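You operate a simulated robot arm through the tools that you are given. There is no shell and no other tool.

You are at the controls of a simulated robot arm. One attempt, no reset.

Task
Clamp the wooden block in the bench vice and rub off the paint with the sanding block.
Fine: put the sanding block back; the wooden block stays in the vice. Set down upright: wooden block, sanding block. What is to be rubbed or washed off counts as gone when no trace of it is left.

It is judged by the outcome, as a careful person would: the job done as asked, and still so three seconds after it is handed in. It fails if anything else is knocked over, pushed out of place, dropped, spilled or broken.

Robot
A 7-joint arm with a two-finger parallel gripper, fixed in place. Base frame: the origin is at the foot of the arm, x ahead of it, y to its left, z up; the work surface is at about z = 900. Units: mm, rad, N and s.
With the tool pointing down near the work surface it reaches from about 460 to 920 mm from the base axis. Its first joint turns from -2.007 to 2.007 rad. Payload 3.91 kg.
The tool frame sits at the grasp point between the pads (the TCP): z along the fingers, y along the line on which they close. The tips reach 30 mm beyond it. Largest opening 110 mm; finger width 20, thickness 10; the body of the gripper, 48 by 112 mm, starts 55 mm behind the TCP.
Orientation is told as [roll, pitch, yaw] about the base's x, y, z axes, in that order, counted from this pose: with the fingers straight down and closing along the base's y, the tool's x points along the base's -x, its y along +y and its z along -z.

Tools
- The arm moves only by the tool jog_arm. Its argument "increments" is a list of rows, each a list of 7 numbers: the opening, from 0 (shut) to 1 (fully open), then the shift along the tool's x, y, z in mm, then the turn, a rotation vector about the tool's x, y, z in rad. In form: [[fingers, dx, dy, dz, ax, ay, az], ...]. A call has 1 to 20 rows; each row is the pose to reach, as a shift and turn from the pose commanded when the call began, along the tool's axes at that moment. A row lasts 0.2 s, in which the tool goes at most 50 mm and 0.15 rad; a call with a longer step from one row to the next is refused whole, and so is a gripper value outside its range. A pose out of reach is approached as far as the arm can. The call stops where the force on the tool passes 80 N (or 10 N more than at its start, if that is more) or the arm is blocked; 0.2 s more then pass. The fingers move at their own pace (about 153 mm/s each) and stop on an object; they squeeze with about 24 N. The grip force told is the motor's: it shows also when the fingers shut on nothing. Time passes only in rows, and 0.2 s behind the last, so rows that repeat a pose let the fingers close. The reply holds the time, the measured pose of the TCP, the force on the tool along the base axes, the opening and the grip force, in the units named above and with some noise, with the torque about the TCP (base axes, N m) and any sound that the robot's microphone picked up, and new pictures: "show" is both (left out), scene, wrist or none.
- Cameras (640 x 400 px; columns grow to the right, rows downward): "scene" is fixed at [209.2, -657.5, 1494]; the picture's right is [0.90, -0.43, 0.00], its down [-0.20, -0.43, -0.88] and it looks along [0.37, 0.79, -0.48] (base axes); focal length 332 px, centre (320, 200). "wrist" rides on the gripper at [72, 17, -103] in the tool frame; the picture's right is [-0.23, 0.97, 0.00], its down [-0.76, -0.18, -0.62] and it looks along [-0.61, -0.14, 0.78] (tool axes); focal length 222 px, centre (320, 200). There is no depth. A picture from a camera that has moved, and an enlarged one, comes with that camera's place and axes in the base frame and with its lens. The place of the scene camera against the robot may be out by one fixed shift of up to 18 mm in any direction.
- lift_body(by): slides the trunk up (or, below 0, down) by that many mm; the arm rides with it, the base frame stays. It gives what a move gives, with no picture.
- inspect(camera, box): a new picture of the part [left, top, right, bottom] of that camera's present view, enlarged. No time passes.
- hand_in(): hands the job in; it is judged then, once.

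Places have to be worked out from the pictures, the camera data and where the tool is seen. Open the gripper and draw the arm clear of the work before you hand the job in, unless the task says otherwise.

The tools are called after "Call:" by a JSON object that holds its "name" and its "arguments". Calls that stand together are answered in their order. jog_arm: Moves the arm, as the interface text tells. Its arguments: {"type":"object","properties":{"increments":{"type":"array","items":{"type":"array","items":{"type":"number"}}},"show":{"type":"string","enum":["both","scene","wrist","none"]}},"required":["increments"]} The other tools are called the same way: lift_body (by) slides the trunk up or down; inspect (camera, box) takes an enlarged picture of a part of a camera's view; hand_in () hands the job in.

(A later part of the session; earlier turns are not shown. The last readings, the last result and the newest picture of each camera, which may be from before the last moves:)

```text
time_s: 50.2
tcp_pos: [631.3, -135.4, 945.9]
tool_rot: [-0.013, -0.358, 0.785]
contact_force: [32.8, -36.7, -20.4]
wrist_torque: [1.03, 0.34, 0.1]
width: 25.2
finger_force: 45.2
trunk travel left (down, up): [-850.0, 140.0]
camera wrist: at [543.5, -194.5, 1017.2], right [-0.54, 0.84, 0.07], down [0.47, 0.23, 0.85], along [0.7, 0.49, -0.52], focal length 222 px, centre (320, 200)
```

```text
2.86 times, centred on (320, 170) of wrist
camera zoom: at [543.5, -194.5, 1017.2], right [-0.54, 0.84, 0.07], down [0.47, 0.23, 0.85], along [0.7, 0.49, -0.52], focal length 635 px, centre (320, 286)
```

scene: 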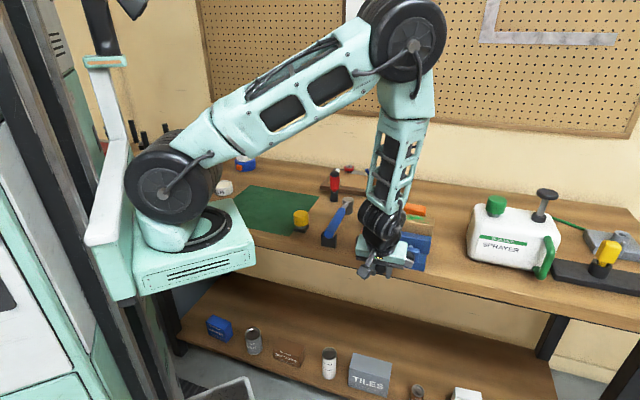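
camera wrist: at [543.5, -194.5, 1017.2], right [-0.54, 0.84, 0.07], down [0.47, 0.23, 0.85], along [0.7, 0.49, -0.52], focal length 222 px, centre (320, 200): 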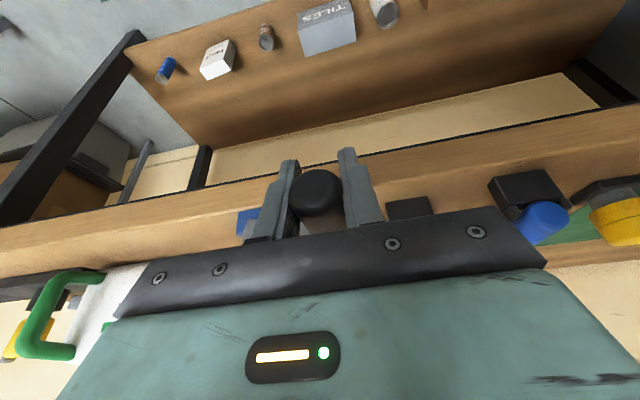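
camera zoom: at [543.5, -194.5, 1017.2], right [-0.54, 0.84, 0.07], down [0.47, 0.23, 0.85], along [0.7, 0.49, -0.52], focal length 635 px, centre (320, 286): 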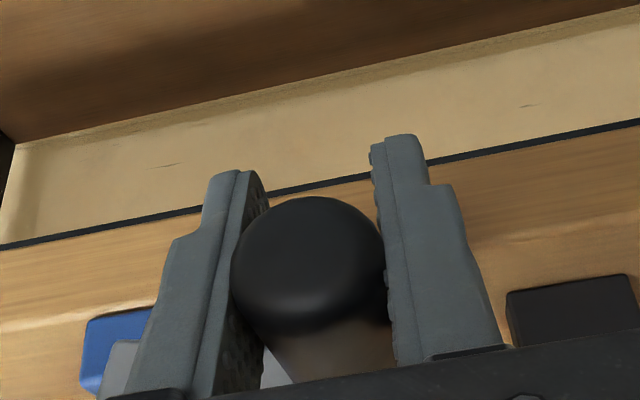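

The jaw has advanced about 8 mm already (clockwise closes it), and the +e pull of ~49 N shows the true radius is nearer 55 mm. I correct the path and continue from 90° to 135°, following the small inward travel.

Call:
{"name": "jog_arm", "arguments": {"increments": [[0.1, 0, -5, 0, 0, 0, 0], [0.1, 0, -9.2, 0, 0, 0, 0], [0.1, -3.1, -9.7, -6.5, 0, 0, 0], [0.1, -6.1, -11.1, -12.9, 0, 0, 0], [0.1, -9.1, -13.4, -19, 0, 0, 0], [0.1, -11.9, -16.6, -24.9, 0, 0, 0], [0.1, -14.6, -20.6, -30.4, 0, 0, 0], [0.1, -17.1, -25.3, -35.1, 0, 0, 0], [0.1, -17.1, -25.3, -35.1, 0, 0, 0]]}}

Call:
{"name": "inspect", "arguments": {"camera": "scene", "box": [360, 180, 450, 310]}}

Call:
{"name": "inspect", "arguments": {"camera": "wrist", "box": [220, 100, 420, 240]}}

```text
time_s: 52.2
tcp_pos: [645.8, -147.8, 986.6]
tool_rot: [-0.005, -0.351, 0.785]
contact_force: [-12.6, -26.3, -17.1]
wrist_torque: [0.04, 0.3, 0.09]
width: 25.2
finger_force: 45.4
trunk travel left (down, up): [-850.0, 140.0]
camera wrist: at [558.7, -207.3, 1058.5], right [-0.54, 0.84, 0.07], down [0.48, 0.23, 0.85], along [0.7, 0.49, -0.53], focal length 222 px, centre (320, 200)
```

scene: 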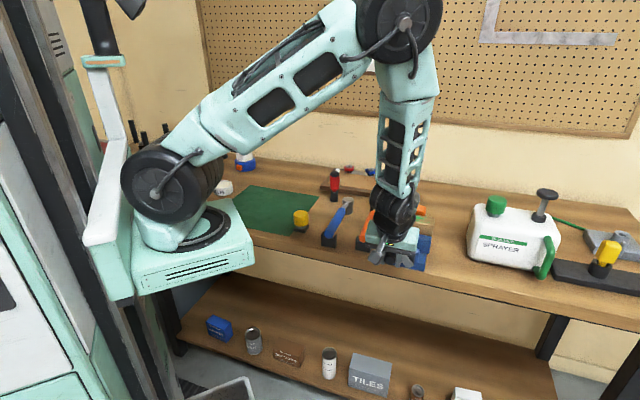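
wrist: 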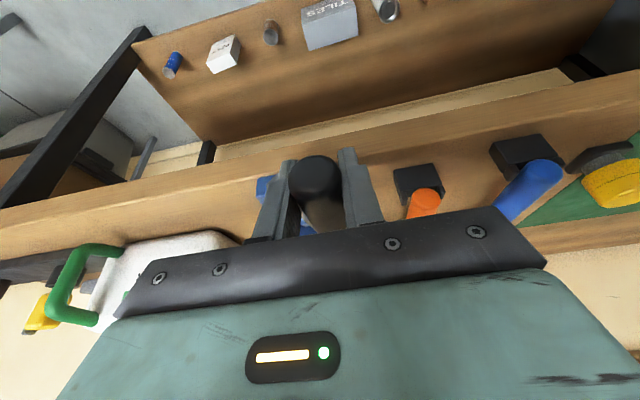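

```text
3.08 times, centred on (405, 245) of scene
camera zoom: at [209.2, -657.5, 1494.0], right [0.9, -0.43, 0.0], down [-0.2, -0.43, -0.88], along [0.37, 0.79, -0.48], focal length 1020 px, centre (58, 62)
```

zoom: 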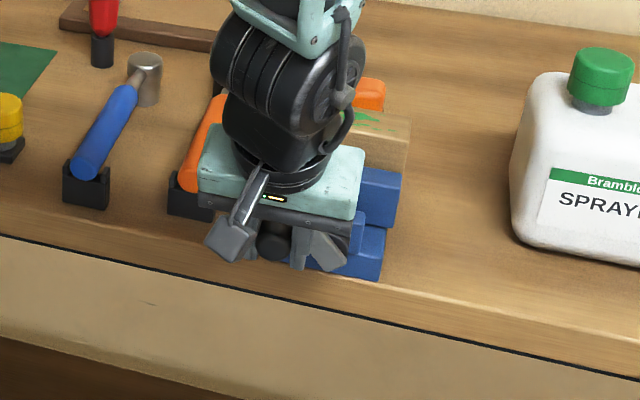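

```text
2.86 times, centred on (320, 170) of wrist
camera zoom: at [558.7, -207.3, 1058.5], right [-0.54, 0.84, 0.07], down [0.48, 0.23, 0.85], along [0.7, 0.49, -0.53], focal length 635 px, centre (320, 286)
```

zoom: 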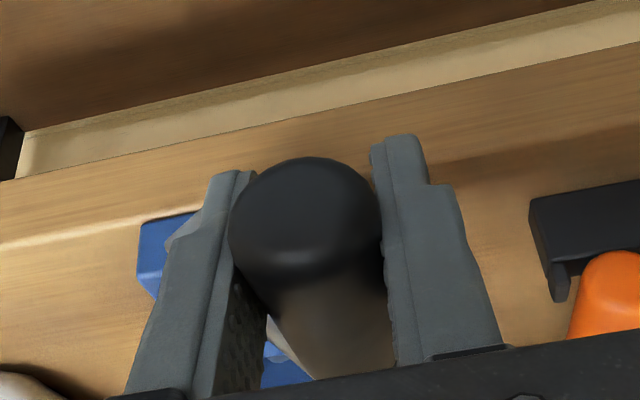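

The crank continues to follow; forces are moderate. I zoom on the jaw/block to measure jaw travel.

Call:
{"name": "inspect", "arguments": {"camera": "scene", "box": [395, 200, 445, 280]}}

Call:
{"name": "inspect", "arguments": {"camera": "wrist", "box": [240, 150, 400, 250]}}

```text
5.00 times, centred on (420, 240) of scene
camera zoom: at [209.2, -657.5, 1494.0], right [0.9, -0.43, 0.0], down [-0.2, -0.43, -0.88], along [0.37, 0.79, -0.48], focal length 1658 px, centre (-180, 0)
```

zoom: 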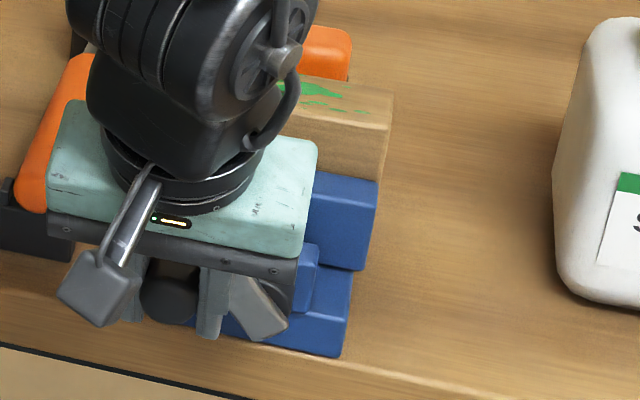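

```text
4.00 times, centred on (320, 200) of wrist
camera zoom: at [558.7, -207.3, 1058.5], right [-0.54, 0.84, 0.07], down [0.48, 0.23, 0.85], along [0.7, 0.49, -0.53], focal length 888 px, centre (320, 200)
```

zoom: 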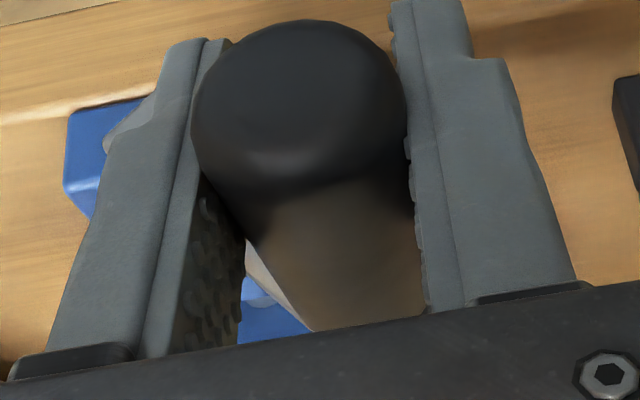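

Resistance is still low (not clamped yet). I continue from ~136° to 180°, easing back the axial offset that gave −27 N.

Call:
{"name": "jog_arm", "arguments": {"increments": [[0.1, 1.3, -6.2, -6.6, 0, 0, 0], [0.1, -0.1, -12.4, -10.5, 0, 0, 0], [0.1, -1.2, -19.1, -13.6, 0, 0, 0], [0.1, -2, -26.1, -15.8, 0, 0, 0], [0.1, -2.5, -33.5, -17.2, 0, 0, 0], [0.1, -2.7, -40.9, -17.6, 0, 0, 0], [0.1, -2.7, -40.9, -17.6, 0, 0, 0]]}}

Call:
{"name": "inspect", "arguments": {"camera": "scene", "box": [395, 200, 445, 280]}}

Call:
{"name": "inspect", "arguments": {"camera": "wrist", "box": [220, 100, 420, 240]}}

```text
time_s: 53.8
tcp_pos: [673.7, -174.8, 1007.1]
tool_rot: [-0.012, -0.361, 0.793]
contact_force: [-6.3, 5.5, 8.6]
wrist_torque: [0.39, 0.16, 0.01]
width: 25.7
finger_force: 44.7
trunk travel left (down, up): [-850.0, 140.0]
camera wrist: at [587.4, -235.1, 1078.9], right [-0.54, 0.84, 0.07], down [0.47, 0.23, 0.85], along [0.7, 0.49, -0.52], focal length 222 px, centre (320, 200)
```

scene: 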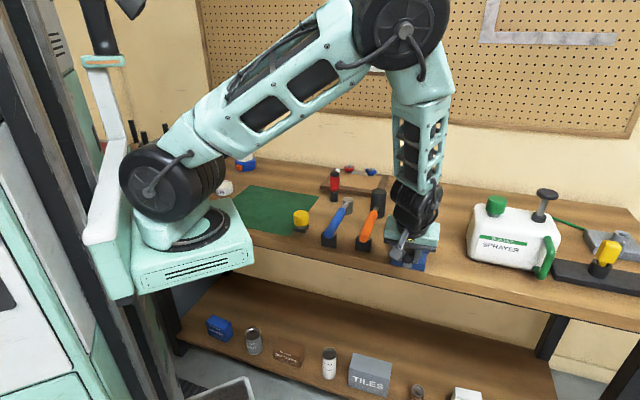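
wrist: 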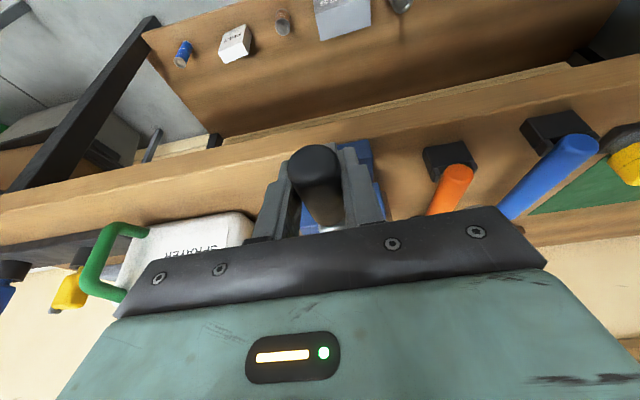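

```text
5.00 times, centred on (420, 240) of scene
camera zoom: at [209.2, -657.5, 1494.0], right [0.9, -0.43, 0.0], down [-0.2, -0.43, -0.88], along [0.37, 0.79, -0.48], focal length 1658 px, centre (-180, 0)
```

zoom: 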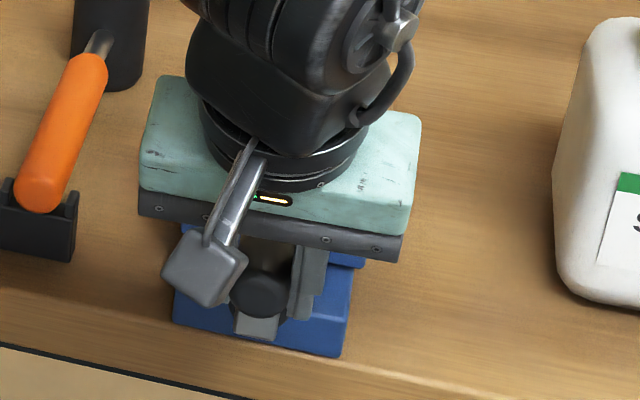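

```text
2.86 times, centred on (320, 170) of wrist
camera zoom: at [587.4, -235.1, 1078.9], right [-0.54, 0.84, 0.07], down [0.47, 0.23, 0.85], along [0.7, 0.49, -0.52], focal length 635 px, centre (320, 286)
```

zoom: 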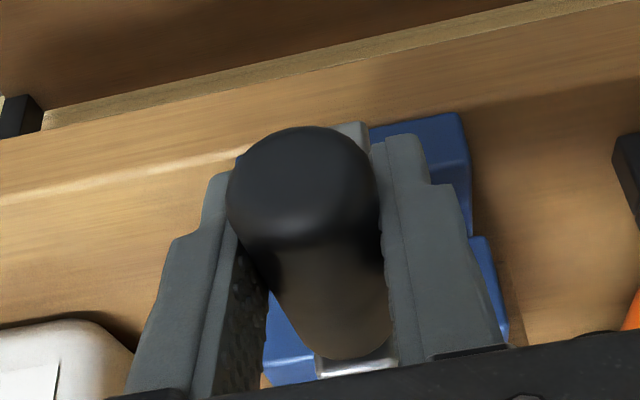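

Half a turn done with little resistance. I continue clockwise over the top from 180° to 270°.

Call:
{"name": "jog_arm", "arguments": {"increments": [[0.1, 0.2, -7.6, 0.5, 0, 0, 0], [0.1, 0.7, -15, 1.9, 0, 0, 0], [0.1, 1.5, -22.2, 4.1, 0, 0, 0], [0.1, 2.7, -29, 7.3, 0, 0, 0], [0.1, 4.1, -35.3, 11.3, 0, 0, 0], [0.1, 5.8, -41, 16, 0, 0, 0], [0.1, 7.8, -46, 21.3, 0, 0, 0], [0.1, 9.9, -50.2, 27.2, 0, 0, 0], [0.1, 12.3, -53.6, 33.6, 0, 0, 0], [0.1, 14.7, -56, 40.4, 0, 0, 0], [0.1, 17.3, -57.5, 47.3, 0, 0, 0], [0.1, 19.9, -58, 54.5, 0, 0, 0], [0.1, 19.9, -58, 54.5, 0, 0, 0]]}}

Call:
{"name": "inspect", "arguments": {"camera": "scene", "box": [370, 190, 460, 310]}}

Call:
{"name": "inspect", "arguments": {"camera": "wrist", "box": [220, 100, 420, 240]}}

```text
time_s: 56.6
tcp_pos: [713.6, -218.1, 949.8]
tool_rot: [-0.011, -0.357, 0.79]
contact_force: [-8.6, 0.7, 16.6]
wrist_torque: [0.06, 0.27, -0.04]
width: 25.4
finger_force: 45.4
trunk travel left (down, up): [-850.0, 140.0]
camera wrist: at [627.2, -278.2, 1020.3], right [-0.54, 0.84, 0.07], down [0.47, 0.23, 0.85], along [0.7, 0.49, -0.52], focal length 222 px, centre (320, 200)
```

scene: 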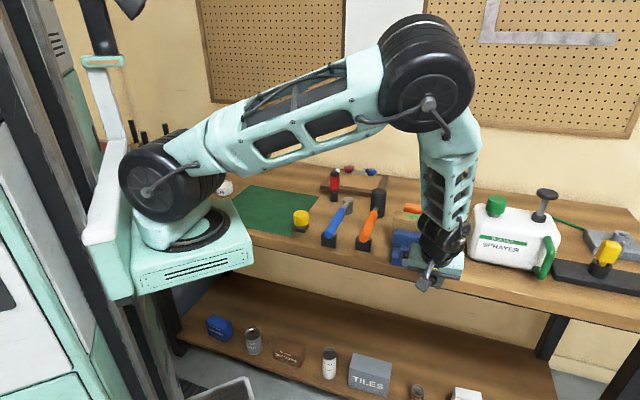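
wrist: 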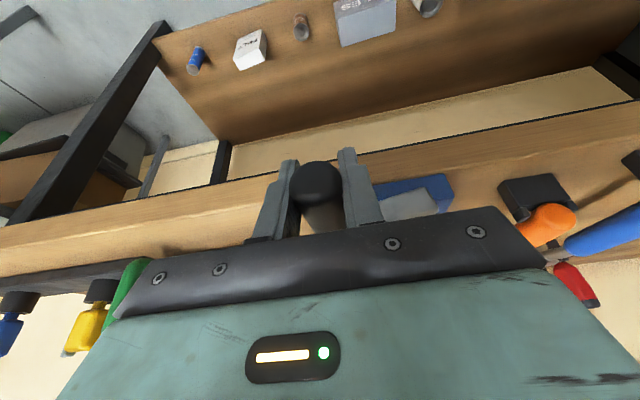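

```text
3.33 times, centred on (415, 250) of scene
camera zoom: at [209.2, -657.5, 1494.0], right [0.9, -0.43, 0.0], down [-0.2, -0.43, -0.88], along [0.37, 0.79, -0.48], focal length 1105 px, centre (3, 33)
```

zoom: 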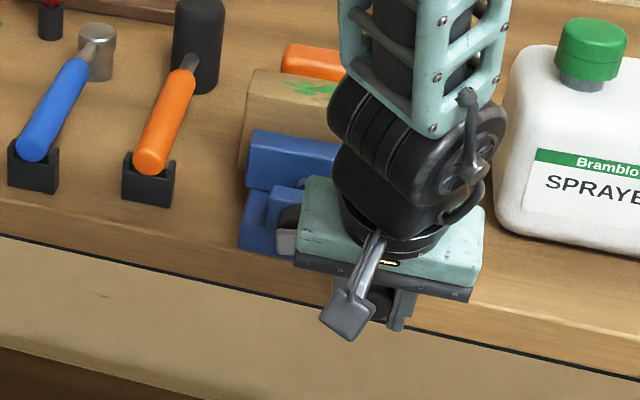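

```text
2.86 times, centred on (320, 170) of wrist
camera zoom: at [627.2, -278.2, 1020.3], right [-0.54, 0.84, 0.07], down [0.47, 0.23, 0.85], along [0.7, 0.49, -0.52], focal length 635 px, centre (320, 286)
```

zoom: 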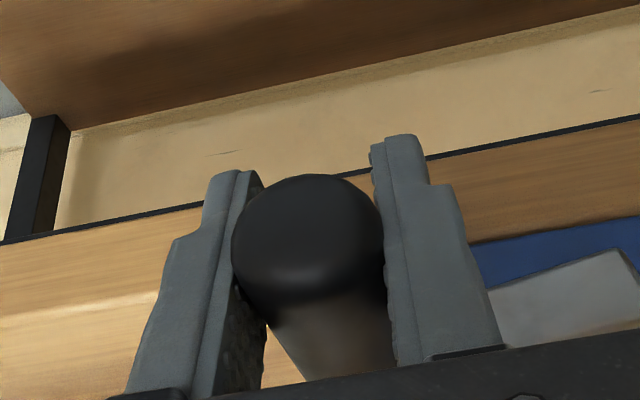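

Three-quarters turned with low resistance. Now I can see the jaw's left half; I zoom in to judge its distance from the block.

Call:
{"name": "inspect", "arguments": {"camera": "scene", "box": [385, 195, 425, 260]}}

```text
6.15 times, centred on (405, 228) of scene
camera zoom: at [209.2, -657.5, 1494.0], right [0.9, -0.43, 0.0], down [-0.2, -0.43, -0.88], along [0.37, 0.79, -0.48], focal length 2040 px, centre (-203, 31)
```

zoom: 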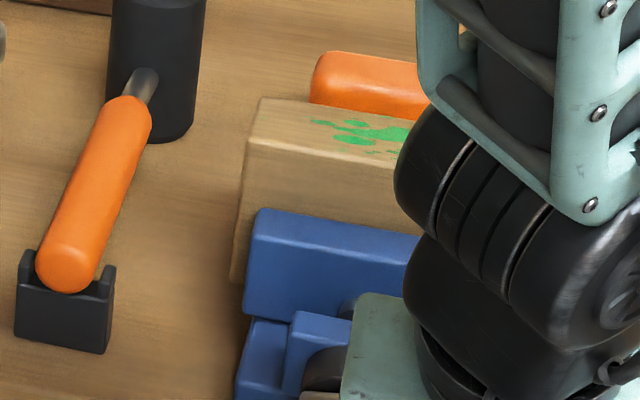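

Jaw has moved ~16 mm and the block has been pushed ~8 mm back toward the rear jaw, so clamping is imminent. I continue down the right side slowly, watching for resistance.

Call:
{"name": "jog_arm", "arguments": {"increments": [[0.1, 2.6, 0.5, 7.1, 0, 0, 0], [0.1, 5.1, 2, 14.1, 0, 0, 0], [0.1, 7.6, 4.4, 20.8, 0, 0, 0], [0.1, 9.9, 7.8, 27.2, 0, 0, 0], [0.1, 12.1, 12, 33.1, 0, 0, 0], [0.1, 14.1, 17, 38.5, 0, 0, 0], [0.1, 14.1, 17, 38.5, 0, 0, 0]]}}

Call:
{"name": "inspect", "arguments": {"camera": "scene", "box": [385, 195, 425, 260]}}

Call:
{"name": "inspect", "arguments": {"camera": "wrist", "box": [220, 100, 420, 240]}}

```text
time_s: 58.2
tcp_pos: [710.6, -215.0, 907.4]
tool_rot: [-0.027, -0.363, 0.783]
contact_force: [48.7, -54.6, -1.2]
wrist_torque: [0.16, 1.33, 0.37]
width: 25.5
finger_force: 44.8
trunk travel left (down, up): [-850.0, 140.0]
camera wrist: at [622.9, -273.9, 977.6], right [-0.53, 0.85, 0.06], down [0.46, 0.23, 0.86], along [0.71, 0.48, -0.51], focal length 222 px, centre (320, 200)
```

scene: 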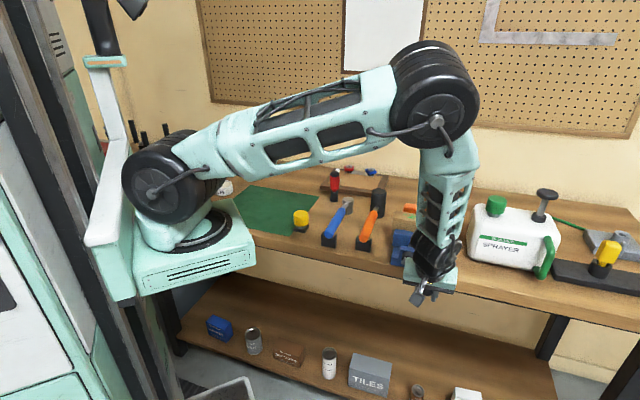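
wrist: 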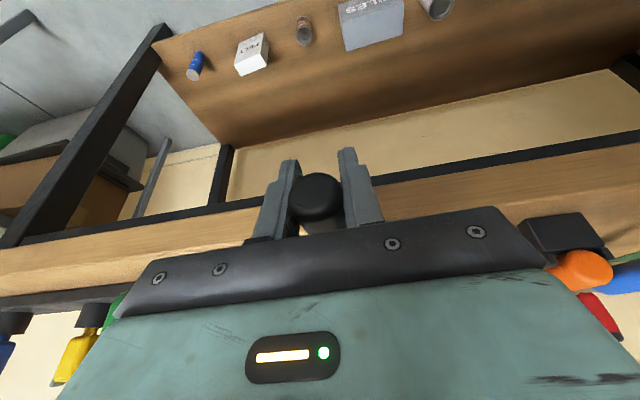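

```text
6.15 times, centred on (405, 228) of scene
camera zoom: at [209.2, -657.5, 1494.0], right [0.9, -0.43, 0.0], down [-0.2, -0.43, -0.88], along [0.37, 0.79, -0.48], focal length 2040 px, centre (-203, 31)
```

zoom: 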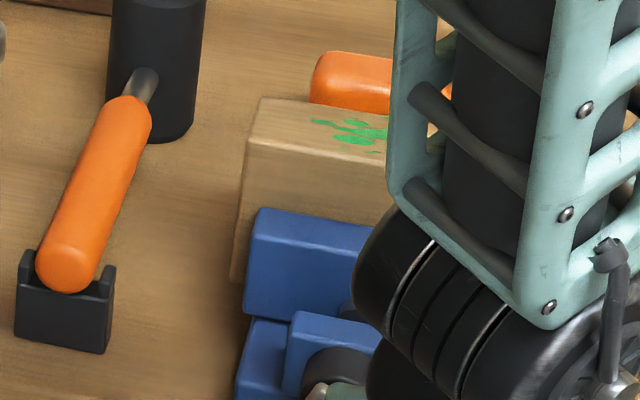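

```text
2.86 times, centred on (320, 170) of wrist
camera zoom: at [622.9, -273.9, 977.6], right [-0.53, 0.85, 0.06], down [0.46, 0.23, 0.86], along [0.71, 0.48, -0.51], focal length 635 px, centre (320, 286)
```

zoom: 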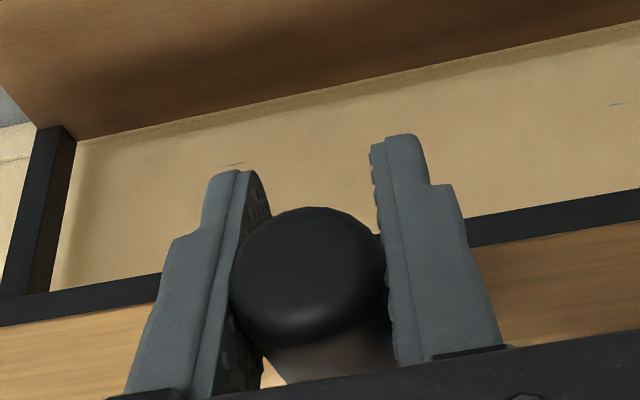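

The crank now resists: +73 N in e at φ≈292° and the jaw/block are stationary since 270°, so the block is nipped between the jaws. I relieve the sideways load first and read the force.

Call:
{"name": "jog_arm", "arguments": {"increments": [[0.1, 0, -6, 0, 0, 0, 0], [0.1, 0, -12, 0, 0, 0, 0], [0.1, 0, -12, 0, 0, 0, 0]], "show": "wrist"}}

Call:
{"name": "inspect", "arguments": {"camera": "scene", "box": [385, 195, 455, 310]}}

```text
time_s: 59.0
tcp_pos: [711.1, -216.2, 906.5]
tool_rot: [-0.01, -0.359, 0.79]
contact_force: [2.4, -24.1, 22.9]
wrist_torque: [0.02, 0.34, -0.04]
width: 25.4
finger_force: 44.6
trunk travel left (down, up): [-850.0, 140.0]
camera wrist: at [624.7, -275.5, 978.2], right [-0.54, 0.84, 0.07], down [0.47, 0.23, 0.85], along [0.7, 0.49, -0.52], focal length 222 px, centre (320, 200)
```

wrist: 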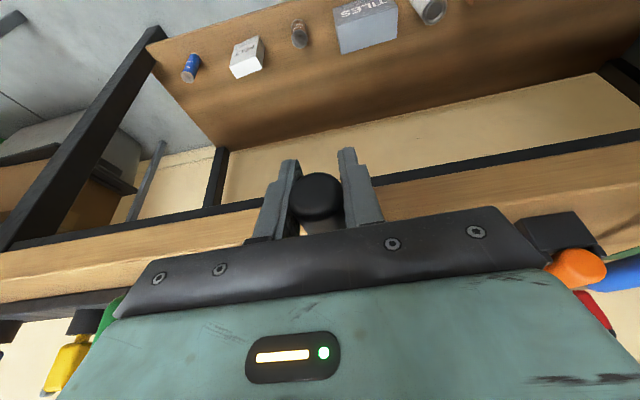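

```text
3.48 times, centred on (420, 252) of scene
camera zoom: at [209.2, -657.5, 1494.0], right [0.9, -0.43, 0.0], down [-0.2, -0.43, -0.88], along [0.37, 0.79, -0.48], focal length 1153 px, centre (-28, 17)
```

zoom: 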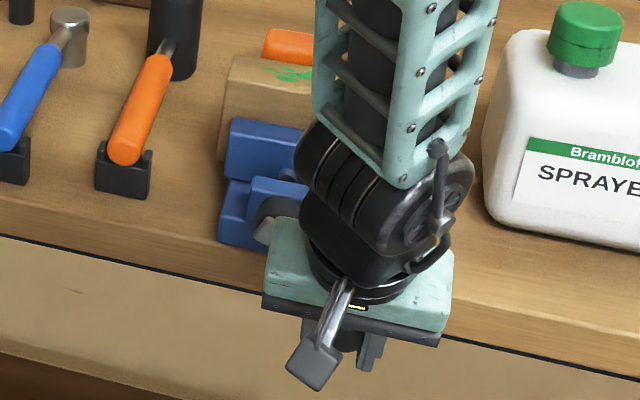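

Down-force is resisted by the crank (+23 N). I push further down so the grip meets the palm and tighten firmly, letting the force limit stop me.

Call:
{"name": "jog_arm", "arguments": {"increments": [[0.1, 1.4, 0, 3.8, 0, 0, 0], [0.1, 2.7, 0.5, 7.5, 0, 0, 0], [0.1, 4.1, 1, 11.3, 0, 0, 0], [0.1, 5.5, 1.5, 15, 0, 0, 0], [0.1, 6.9, 2, 18.8, 0, 0, 0], [0.1, 6.9, 2, 18.8, 0, 0, 0]], "show": "wrist"}}

Call:
{"name": "inspect", "arguments": {"camera": "scene", "box": [385, 195, 455, 310]}}

Call:
{"name": "inspect", "arguments": {"camera": "wrist", "box": [220, 100, 420, 240]}}

```text
time_s: 60.4
tcp_pos: [709.5, -211.9, 888.0]
tool_rot: [-0.011, -0.36, 0.793]
contact_force: [8.1, -9.7, 32.3]
wrist_torque: [0.2, 0.16, 0.11]
width: 25.3
finger_force: 44.9
trunk travel left (down, up): [-850.0, 140.0]
camera wrist: at [623.8, -272.0, 959.2], right [-0.54, 0.84, 0.07], down [0.47, 0.23, 0.85], along [0.7, 0.49, -0.52], focal length 222 px, centre (320, 200)
```

wrist: 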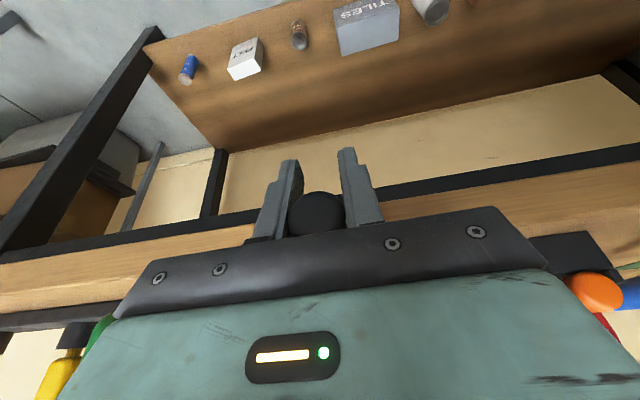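

```text
3.48 times, centred on (420, 252) of scene
camera zoom: at [209.2, -657.5, 1494.0], right [0.9, -0.43, 0.0], down [-0.2, -0.43, -0.88], along [0.37, 0.79, -0.48], focal length 1153 px, centre (-28, 17)
```

zoom: 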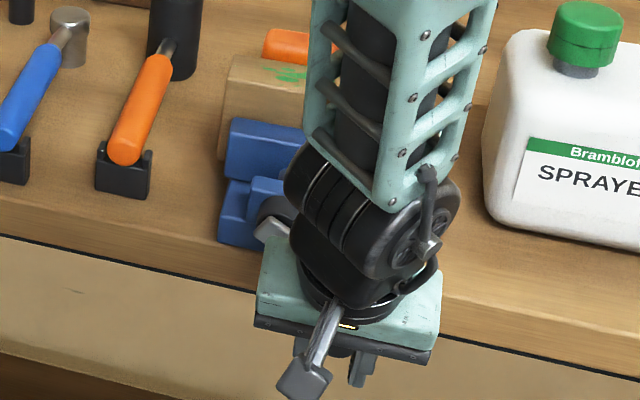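

```text
2.86 times, centred on (320, 170) of wrist
camera zoom: at [623.8, -272.0, 959.2], right [-0.54, 0.84, 0.07], down [0.47, 0.23, 0.85], along [0.7, 0.49, -0.52], focal length 635 px, centre (320, 286)
```

zoom: 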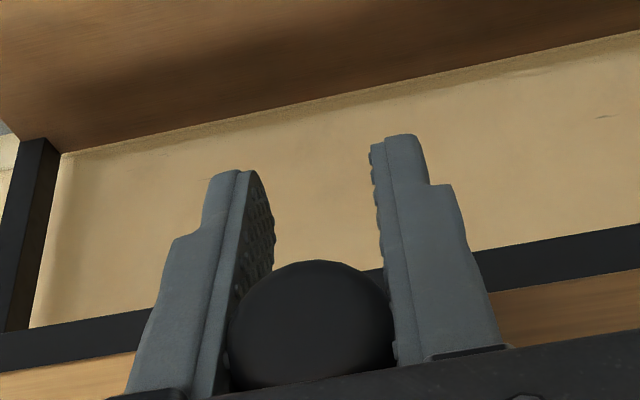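

The grip is sliding toward the palm with ~32 N. I keep pushing until the palm bears on it.

Call:
{"name": "jog_arm", "arguments": {"increments": [[0.1, 1.4, 1, 3.8, 0, 0, 0], [0.1, 2.7, 2, 7.5, 0, 0, 0], [0.1, 4.1, 3, 11.3, 0, 0, 0], [0.1, 5.5, 4, 15, 0, 0, 0], [0.1, 6.9, 5, 18.8, 0, 0, 0], [0.1, 6.9, 5, 18.8, 0, 0, 0]], "show": "wrist"}}

Call:
{"name": "inspect", "arguments": {"camera": "scene", "box": [385, 195, 455, 310]}}

Call:
{"name": "inspect", "arguments": {"camera": "wrist", "box": [220, 100, 420, 240]}}

```text
time_s: 61.8
tcp_pos: [709.5, -213.6, 871.4]
tool_rot: [-0.022, -0.359, 0.791]
contact_force: [6.3, -26.6, 62.7]
wrist_torque: [0.62, 1.08, 0.14]
width: 25.3
finger_force: 45.2
trunk travel left (down, up): [-850.0, 140.0]
camera wrist: at [621.6, -273.2, 942.7], right [-0.54, 0.84, 0.06], down [0.46, 0.23, 0.85], along [0.7, 0.49, -0.52], focal length 222 px, centre (320, 200)
```

wrist: 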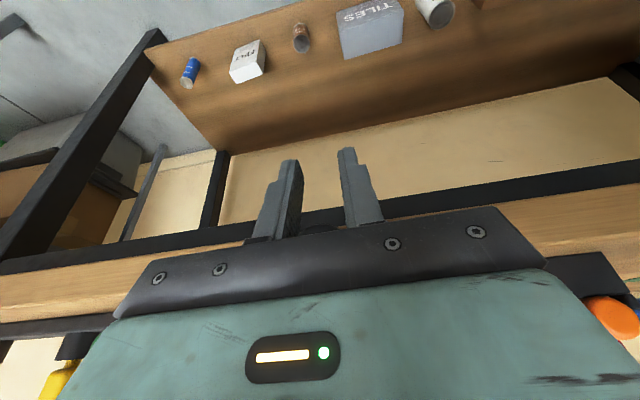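

```text
3.48 times, centred on (420, 252) of scene
camera zoom: at [209.2, -657.5, 1494.0], right [0.9, -0.43, 0.0], down [-0.2, -0.43, -0.88], along [0.37, 0.79, -0.48], focal length 1153 px, centre (-28, 17)
```

zoom: 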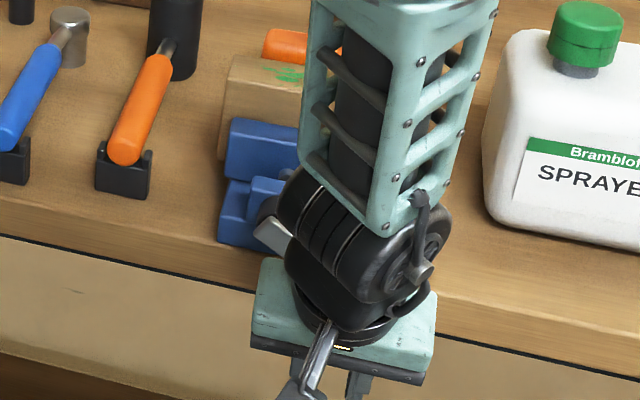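

```text
2.86 times, centred on (320, 170) of wrist
camera zoom: at [621.6, -273.2, 942.7], right [-0.54, 0.84, 0.06], down [0.46, 0.23, 0.85], along [0.7, 0.49, -0.52], focal length 635 px, centre (320, 286)
```

zoom: 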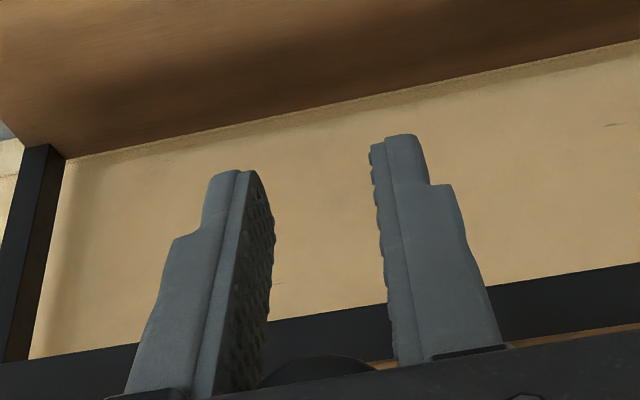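

The palm now bears on the grip with ~63 N and the crank no longer moves: the vice is tight. I relieve, open the fingers and withdraw upward.

Call:
{"name": "jog_arm", "arguments": {"increments": [[0.1, -1, -3, -2.8, 0, 0, 0], [0.5, -1, -3, -2.8, 0, 0, 0], [0.5, -1, -3, -2.8, 0, 0, 0], [0.5, -6, -3, -17, 0, 0, 0], [0.5, -15, -3, -41, 0, 0, 0], [0.5, -30, -3, -82, 0, 0, 0], [0.5, -45, -3, -123, 0, 0, 0], [0.5, -60, -3, -164, 0, 0, 0], [0.5, -76, -3, -208, 0, 0, 0], [0.5, -76, -3, -208, 0, 0, 0]]}}

Call:
{"name": "inspect", "arguments": {"camera": "scene", "box": [370, 180, 460, 310]}}

```text
time_s: 64.0
tcp_pos: [707.2, -210.0, 1088.9]
tool_rot: [-0.01, -0.357, 0.79]
contact_force: [-0.4, 0.2, 0.0]
wrist_torque: [0.0, -0.01, 0.0]
width: 55.0
finger_force: 0.0
trunk travel left (down, up): [-850.0, 140.0]
camera wrist: at [619.6, -270.4, 1160.8], right [-0.54, 0.84, 0.07], down [0.47, 0.23, 0.85], along [0.7, 0.49, -0.52], focal length 222 px, centre (320, 200)
```

scene: 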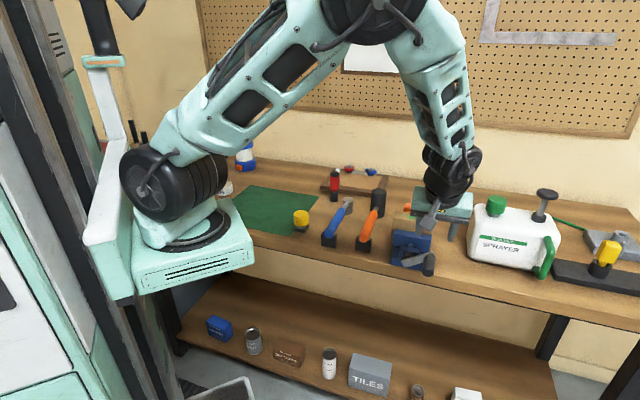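
wrist: 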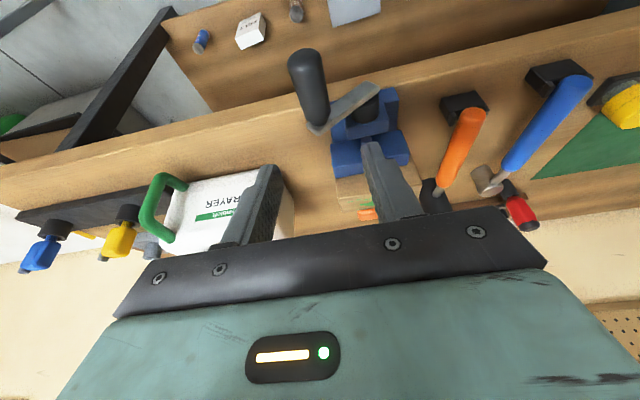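

```text
3.08 times, centred on (415, 245) of scene
camera zoom: at [209.2, -657.5, 1494.0], right [0.9, -0.43, 0.0], down [-0.2, -0.43, -0.88], along [0.37, 0.79, -0.48], focal length 1020 px, centre (28, 62)
```

zoom: 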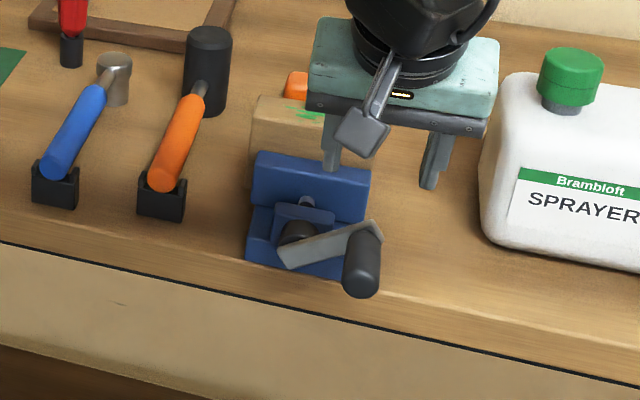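

The crank stays put and the block is held. I straighten the tool and rise, then turn back toward the sanding block behind the vice.

Call:
{"name": "jog_arm", "arguments": {"increments": [[0.5, -7, 0, -19, 0, 0.12, 0], [0.5, -14, 0, -38, 0, 0.24, 0], [0.5, -20.6, 0, -56, 0, 0.357, 0], [0.5, -20.6, 0, -56, 0, 0.357, 0]], "show": "none"}}

```text
time_s: 65.0
tcp_pos: [705.7, -211.0, 1148.7]
tool_rot: [-0.009, 0.001, 0.788]
contact_force: [0.4, -0.2, -0.7]
wrist_torque: [-0.03, -0.03, -0.02]
width: 55.2
finger_force: 0.0
trunk travel left (down, up): [-850.0, 140.0]
```

Now I turn to yaw −0.785 and move over to look at the sanding block.

Call:
{"name": "jog_arm", "arguments": {"increments": [[0.6, -15, 8, 0, 0, 0, 0.14], [0.6, -40, 16, 0, 0, 0, 0.28], [0.6, -68, 24, 0, 0, 0, 0.42], [0.6, -96, 32, 0, 0, 0, 0.56], [0.6, -124, 40, 0, 0, 0, 0.7], [0.6, -152, 48, 0, 0, 0, 0.84], [0.6, -180, 56, 0, 0, 0, 0.98], [0.6, -208, 64, 0, 0, 0, 1.12], [0.6, -236, 72, 0, 0, 0, 1.26], [0.6, -262, 80, 0, 0, 0, 1.4], [0.6, -282, 86, 0, 0, 0, 1.52], [0.6, -290, 88, 0, 0, 0, 1.573], [0.6, -290, 88, 0, 0, 0, 1.573]]}}

Call:
{"name": "inspect", "arguments": {"camera": "wrist", "box": [190, 0, 510, 200]}}

Call:
{"name": "inspect", "arguments": {"camera": "scene", "box": [370, 190, 450, 300]}}

```text
time_s: 67.8
tcp_pos: [847.4, 57.0, 1147.9]
tool_rot: [-0.001, -0.009, -0.787]
contact_force: [0.5, -0.7, -0.2]
wrist_torque: [-0.02, -0.03, 0.01]
width: 66.3
finger_force: 0.0
trunk travel left (down, up): [-850.0, 140.0]
camera wrist: at [806.8, 121.6, 1250.5], right [0.85, 0.53, 0.0], down [0.41, -0.66, 0.63], along [0.33, -0.54, -0.78], focal length 222 px, centre (320, 200)
```

scene: 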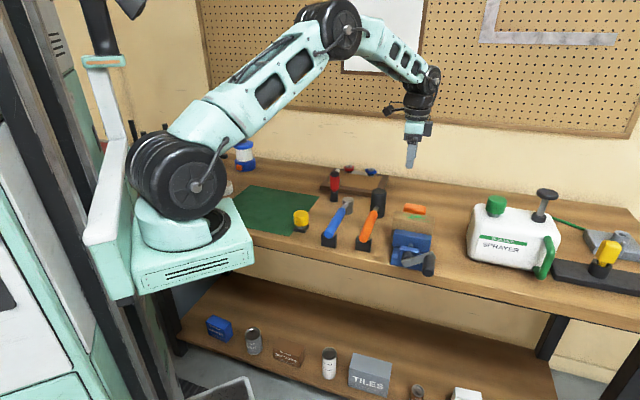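
wrist: 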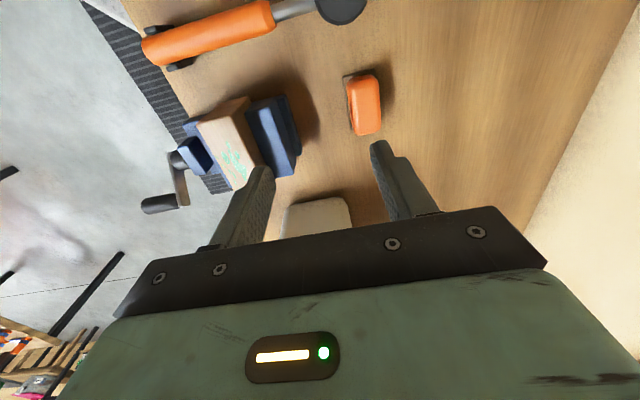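

```text
2.00 times, centred on (350, 100) of wrist
camera zoom: at [806.8, 121.6, 1250.5], right [0.85, 0.53, 0.0], down [0.41, -0.66, 0.63], along [0.33, -0.54, -0.78], focal length 444 px, centre (260, 400)
```

zoom: 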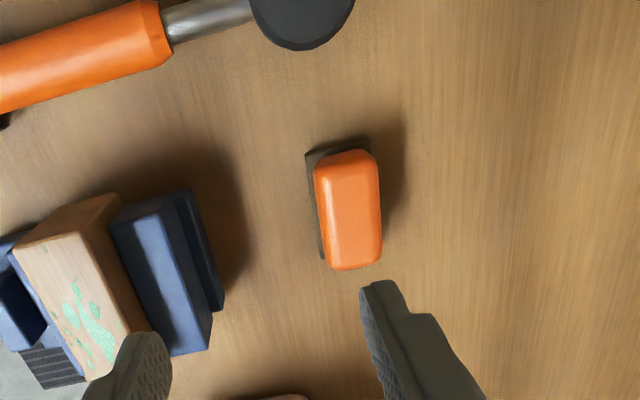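

```text
3.64 times, centred on (410, 245) of scene
camera zoom: at [209.2, -657.5, 1494.0], right [0.9, -0.43, 0.0], down [-0.2, -0.43, -0.88], along [0.37, 0.79, -0.48], focal length 1206 px, centre (-7, 36)
```

zoom: 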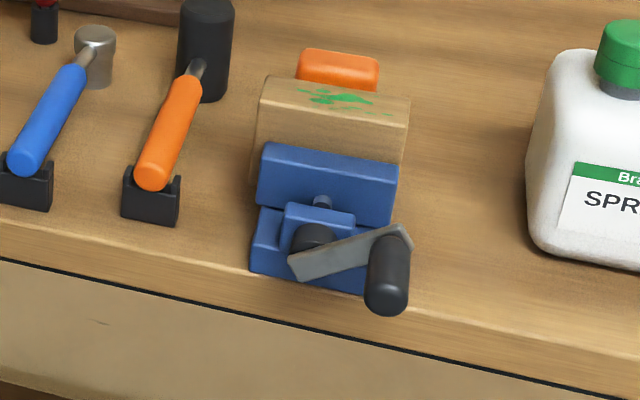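

The vice holds the block snugly. The sanding block's orange handle is centred near n≈696, e≈588 (about 40 × 69 mm, on a brown base). I move above it and look again.

Call:
{"name": "jog_arm", "arguments": {"increments": [[0.8, -7, 14, 20, 0, 0, 0], [0.8, -14, 28, 50, 0, 0, 0], [0.8, -21, 42, 80, 0, 0, 0], [0.8, -29, 56.5, 110, 0, 0, 0], [0.8, -29, 56.5, 135, 0, 0.009, 0], [0.8, -29, 56.5, 135, 0, 0.009, 0]]}}

Call:
{"name": "inspect", "arguments": {"camera": "wrist", "box": [200, 20, 460, 220]}}

Call:
{"name": "inspect", "arguments": {"camera": "scene", "box": [380, 150, 450, 250]}}

```text
time_s: 69.2
tcp_pos: [909.0, 77.3, 1010.5]
tool_rot: [-0.001, 0.002, -0.785]
contact_force: [-0.1, 0.2, -0.3]
wrist_torque: [-0.01, 0.0, 0.01]
width: 88.1
finger_force: 0.0
trunk travel left (down, up): [-850.0, 140.0]
camera wrist: at [868.8, 141.7, 1114.2], right [0.85, 0.53, 0.0], down [0.41, -0.67, 0.62], along [0.33, -0.53, -0.78], focal length 222 px, centre (320, 200)
```

scene: 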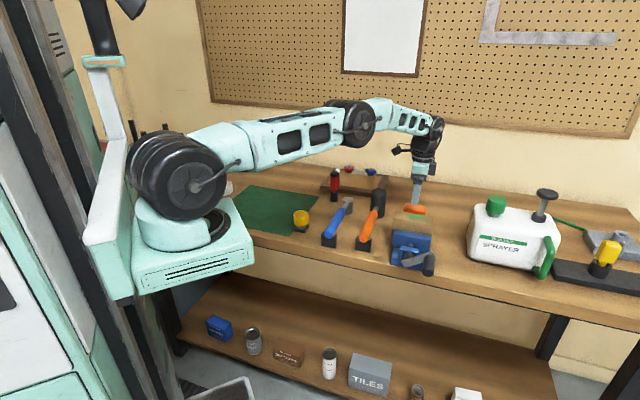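
wrist: 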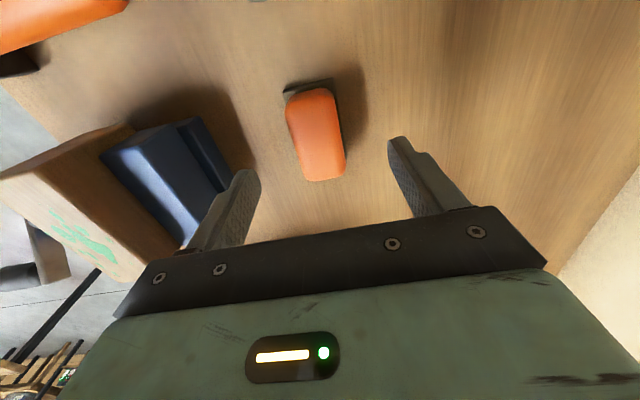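

```text
2.00 times, centred on (330, 120) of wrist
camera zoom: at [868.8, 141.7, 1114.2], right [0.85, 0.53, 0.0], down [0.41, -0.67, 0.62], along [0.33, -0.53, -0.78], focal length 444 px, centre (300, 360)
```

zoom: 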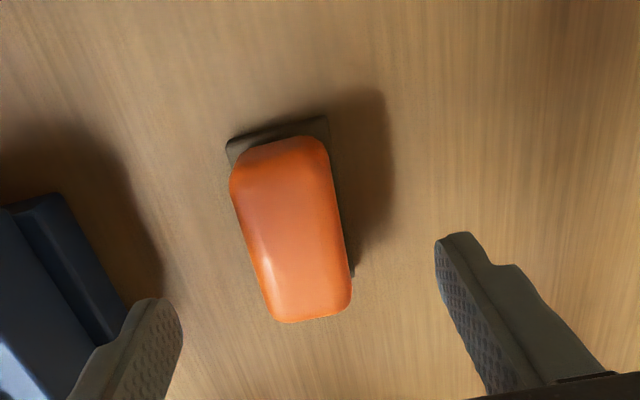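

```text
4.00 times, centred on (415, 200) of scene
camera zoom: at [209.2, -657.5, 1494.0], right [0.9, -0.43, 0.0], down [-0.2, -0.43, -0.88], along [0.37, 0.79, -0.48], focal length 1326 px, centre (-60, 200)
```

zoom: 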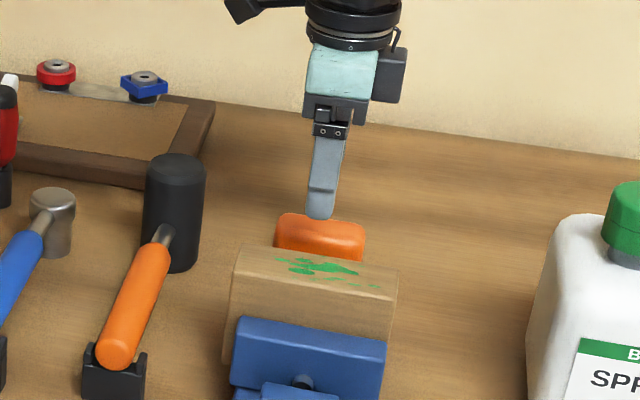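

Sanding block centre confirmed at n≈695, e≈589. I descend to TCP z≈945 (tips ~15 mm above bench) and close across the handle.

Call:
{"name": "jog_arm", "arguments": {"increments": [[0.8, -1, -2, 25, 0, 0, 0], [0.8, -1, -2, 45, 0, 0, 0], [0.8, -1, -2, 60, 0, 0, 0], [0.8, -1, -2, 65.5, 0, 0, 0], [0.8, -1, -2, 65.5, 0, 0, 0], [0.15, -1, -2, 65.5, 0, 0, 0], [0.15, -1, -2, 65.5, 0, 0, 0], [0.15, -1, -2, 65.5, 0, 0, 0]]}}

Call:
{"name": "inspect", "arguments": {"camera": "wrist", "box": [200, 20, 460, 220]}}

Call:
{"name": "inspect", "arguments": {"camera": "scene", "box": [380, 150, 450, 250]}}

```text
time_s: 71.0
tcp_pos: [906.3, 73.2, 947.5]
tool_rot: [0.0, 0.0, -0.787]
contact_force: [1.3, 0.6, 1.2]
wrist_torque: [-0.01, -0.03, 0.03]
width: 39.6
finger_force: 24.1
trunk travel left (down, up): [-850.0, 140.0]
camera wrist: at [866.8, 137.3, 1050.9], right [0.85, 0.53, 0.0], down [0.41, -0.67, 0.62], along [0.33, -0.53, -0.78], focal length 222 px, centre (320, 200)
```

scene: 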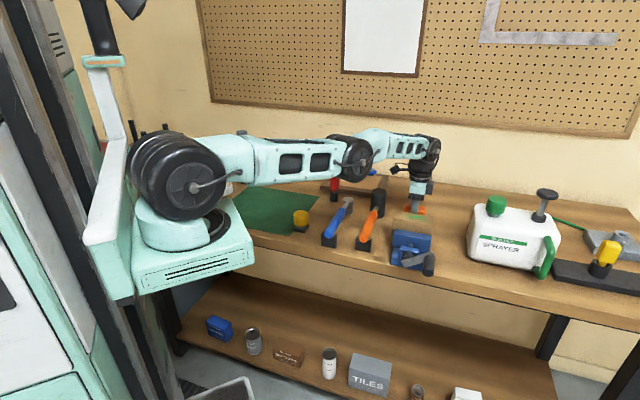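
wrist: 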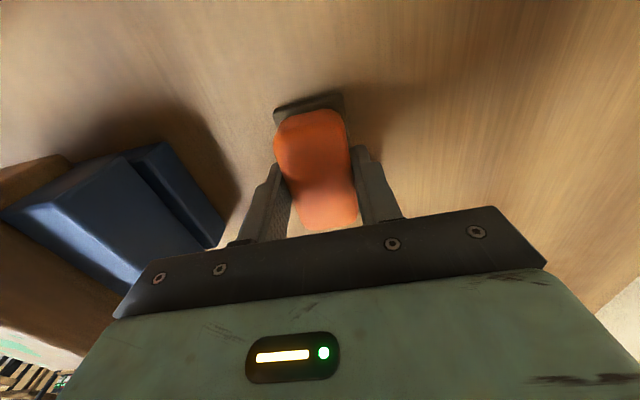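

```text
2.00 times, centred on (330, 120) of wrist
camera zoom: at [866.8, 137.3, 1050.9], right [0.85, 0.53, 0.0], down [0.41, -0.67, 0.62], along [0.33, -0.53, -0.78], focal length 444 px, centre (300, 360)
```

zoom: 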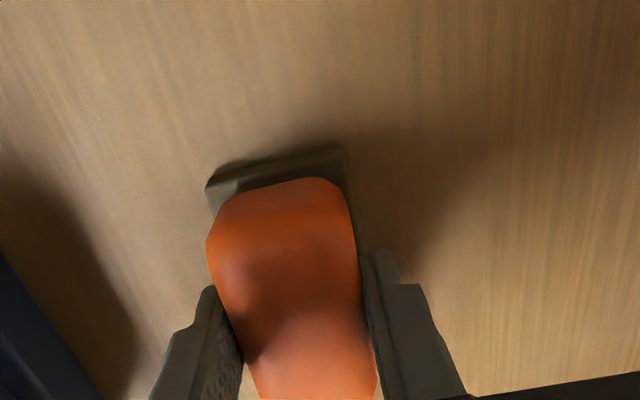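

```text
4.00 times, centred on (415, 200) of scene
camera zoom: at [209.2, -657.5, 1494.0], right [0.9, -0.43, 0.0], down [-0.2, -0.43, -0.88], along [0.37, 0.79, -0.48], focal length 1326 px, centre (-60, 200)
```

zoom: 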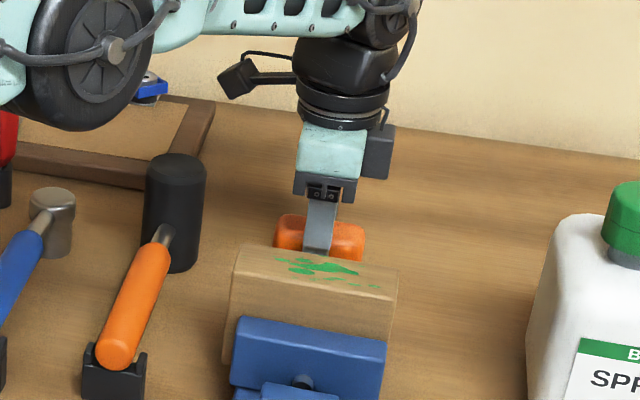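

The sanding block is held (39.6 mm; its resting TCP pose: n≈692.6, e≈589, z≈947.5). I lift it and carry it above the clamped wooden block.

Call:
{"name": "jog_arm", "arguments": {"increments": [[0.15, 0, 0, -15, 0, 0, 0], [0.15, 0, 0, -50, 0, 0, 0], [0.15, 0, 0, -95, 0, 0, 0], [0.15, 0, 0, -135, 0, 0, 0], [0.15, 0, -10, -155, 0, 0, 0], [0.15, -2, -40, -155, 0, 0, 0], [0.15, -4, -75, -155, 0, 0, 0], [0.15, -6, -110, -155, 0, 0, 0], [0.15, -8, -145, -155, 0, 0, 0], [0.15, -8, -165, -155, 0, 0, 0], [0.15, -8, -168, -155, 0, 0, 0], [0.15, -8, -168, -155, 0, 0, 0]]}}

Call:
{"name": "inspect", "arguments": {"camera": "wrist", "box": [200, 20, 460, 220]}}

Call:
{"name": "inspect", "arguments": {"camera": "scene", "box": [380, 140, 450, 250]}}

```text
time_s: 73.6
tcp_pos: [934.6, -31.7, 1109.8]
tool_rot: [-0.003, 0.002, -0.787]
contact_force: [0.8, 0.7, -1.1]
wrist_torque: [0.0, 0.03, 0.03]
width: 39.4
finger_force: 23.9
out of reach, approached as far as the arm can: row 3, 4, 5, 6, 7, 8, 9, 10, 11, 12
trunk travel left (down, up): [-850.0, 140.0]
camera wrist: at [894.6, 32.2, 1213.1], right [0.85, 0.53, 0.0], down [0.41, -0.66, 0.62], along [0.33, -0.53, -0.78], focal length 222 px, centre (320, 200)
```

scene: 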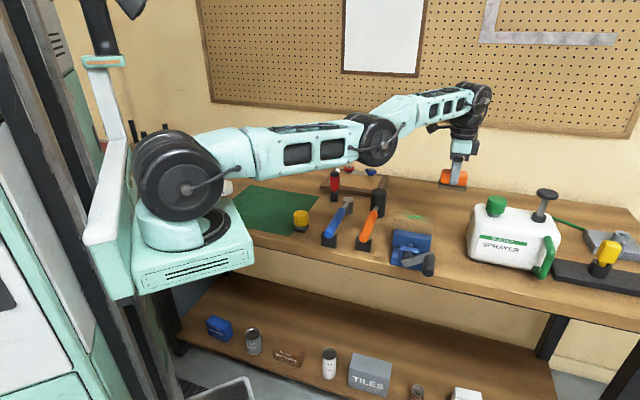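
wrist: 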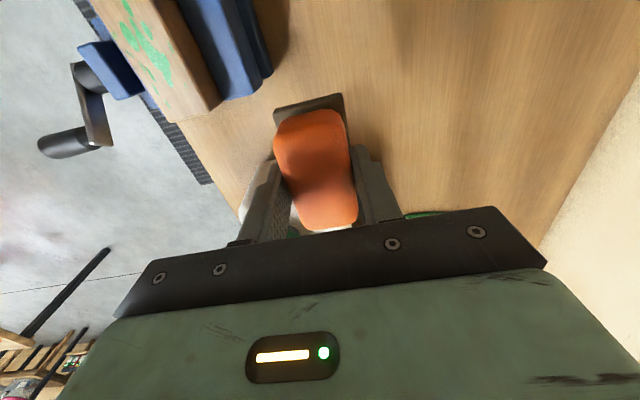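

```text
2.00 times, centred on (330, 120) of wrist
camera zoom: at [894.6, 32.2, 1213.1], right [0.85, 0.53, 0.0], down [0.41, -0.66, 0.62], along [0.33, -0.53, -0.78], focal length 444 px, centre (300, 360)
```

zoom: 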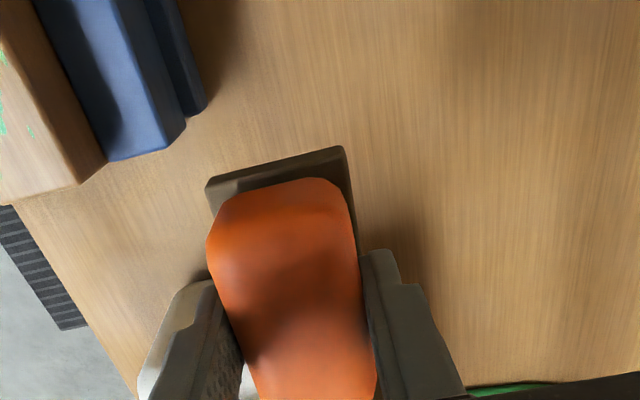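

```text
3.64 times, centred on (415, 195) of scene
camera zoom: at [209.2, -657.5, 1494.0], right [0.9, -0.43, 0.0], down [-0.2, -0.43, -0.88], along [0.37, 0.79, -0.48], focal length 1206 px, centre (-26, 218)
```

zoom: 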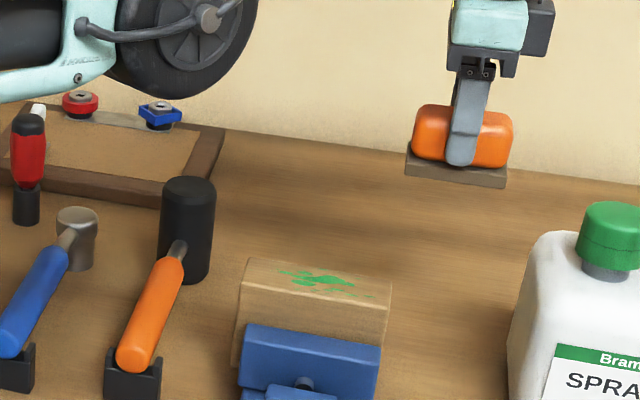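

The arm ran into its reach limit and slid sideways to (935, −32, 1110), still holding the block in free air. I test a small inward move to recover.

Call:
{"name": "jog_arm", "arguments": {"increments": [[0.15, 7, -7, 0, 0, 0, 0], [0.15, 14, -14, 0, 0, 0, 0], [0.15, 14, -14, 0, 0, 0, 0]], "show": "none"}}

```text
time_s: 74.4
tcp_pos: [934.7, -32.0, 1109.6]
tool_rot: [-0.001, 0.002, -0.788]
contact_force: [0.5, 0.5, -0.2]
wrist_torque: [0.03, -0.02, 0.03]
width: 39.5
finger_force: 24.6
out of reach, approached as far as the arm can: row 1, 2, 3
trunk travel left (down, up): [-850.0, 140.0]
```

Inward motion is refused there (arm at a joint/stretch limit). I try lowering slightly and moving laterally back toward where it came from.

Call:
{"name": "jog_arm", "arguments": {"increments": [[0.15, 5, 3, 10, 0, 0, 0], [0.15, 10, 6, 20, 0, 0, 0], [0.15, 10, 6, 20, 0, 0, 0]], "show": "none"}}

```text
time_s: 75.2
tcp_pos: [935.2, -22.5, 1088.5]
tool_rot: [-0.001, 0.001, -0.786]
contact_force: [0.4, -0.6, -0.5]
wrist_torque: [0.0, -0.02, 0.01]
width: 39.7
finger_force: 23.7
out of reach, approached as far as the arm can: row 2, 3
trunk travel left (down, up): [-850.0, 140.0]
```

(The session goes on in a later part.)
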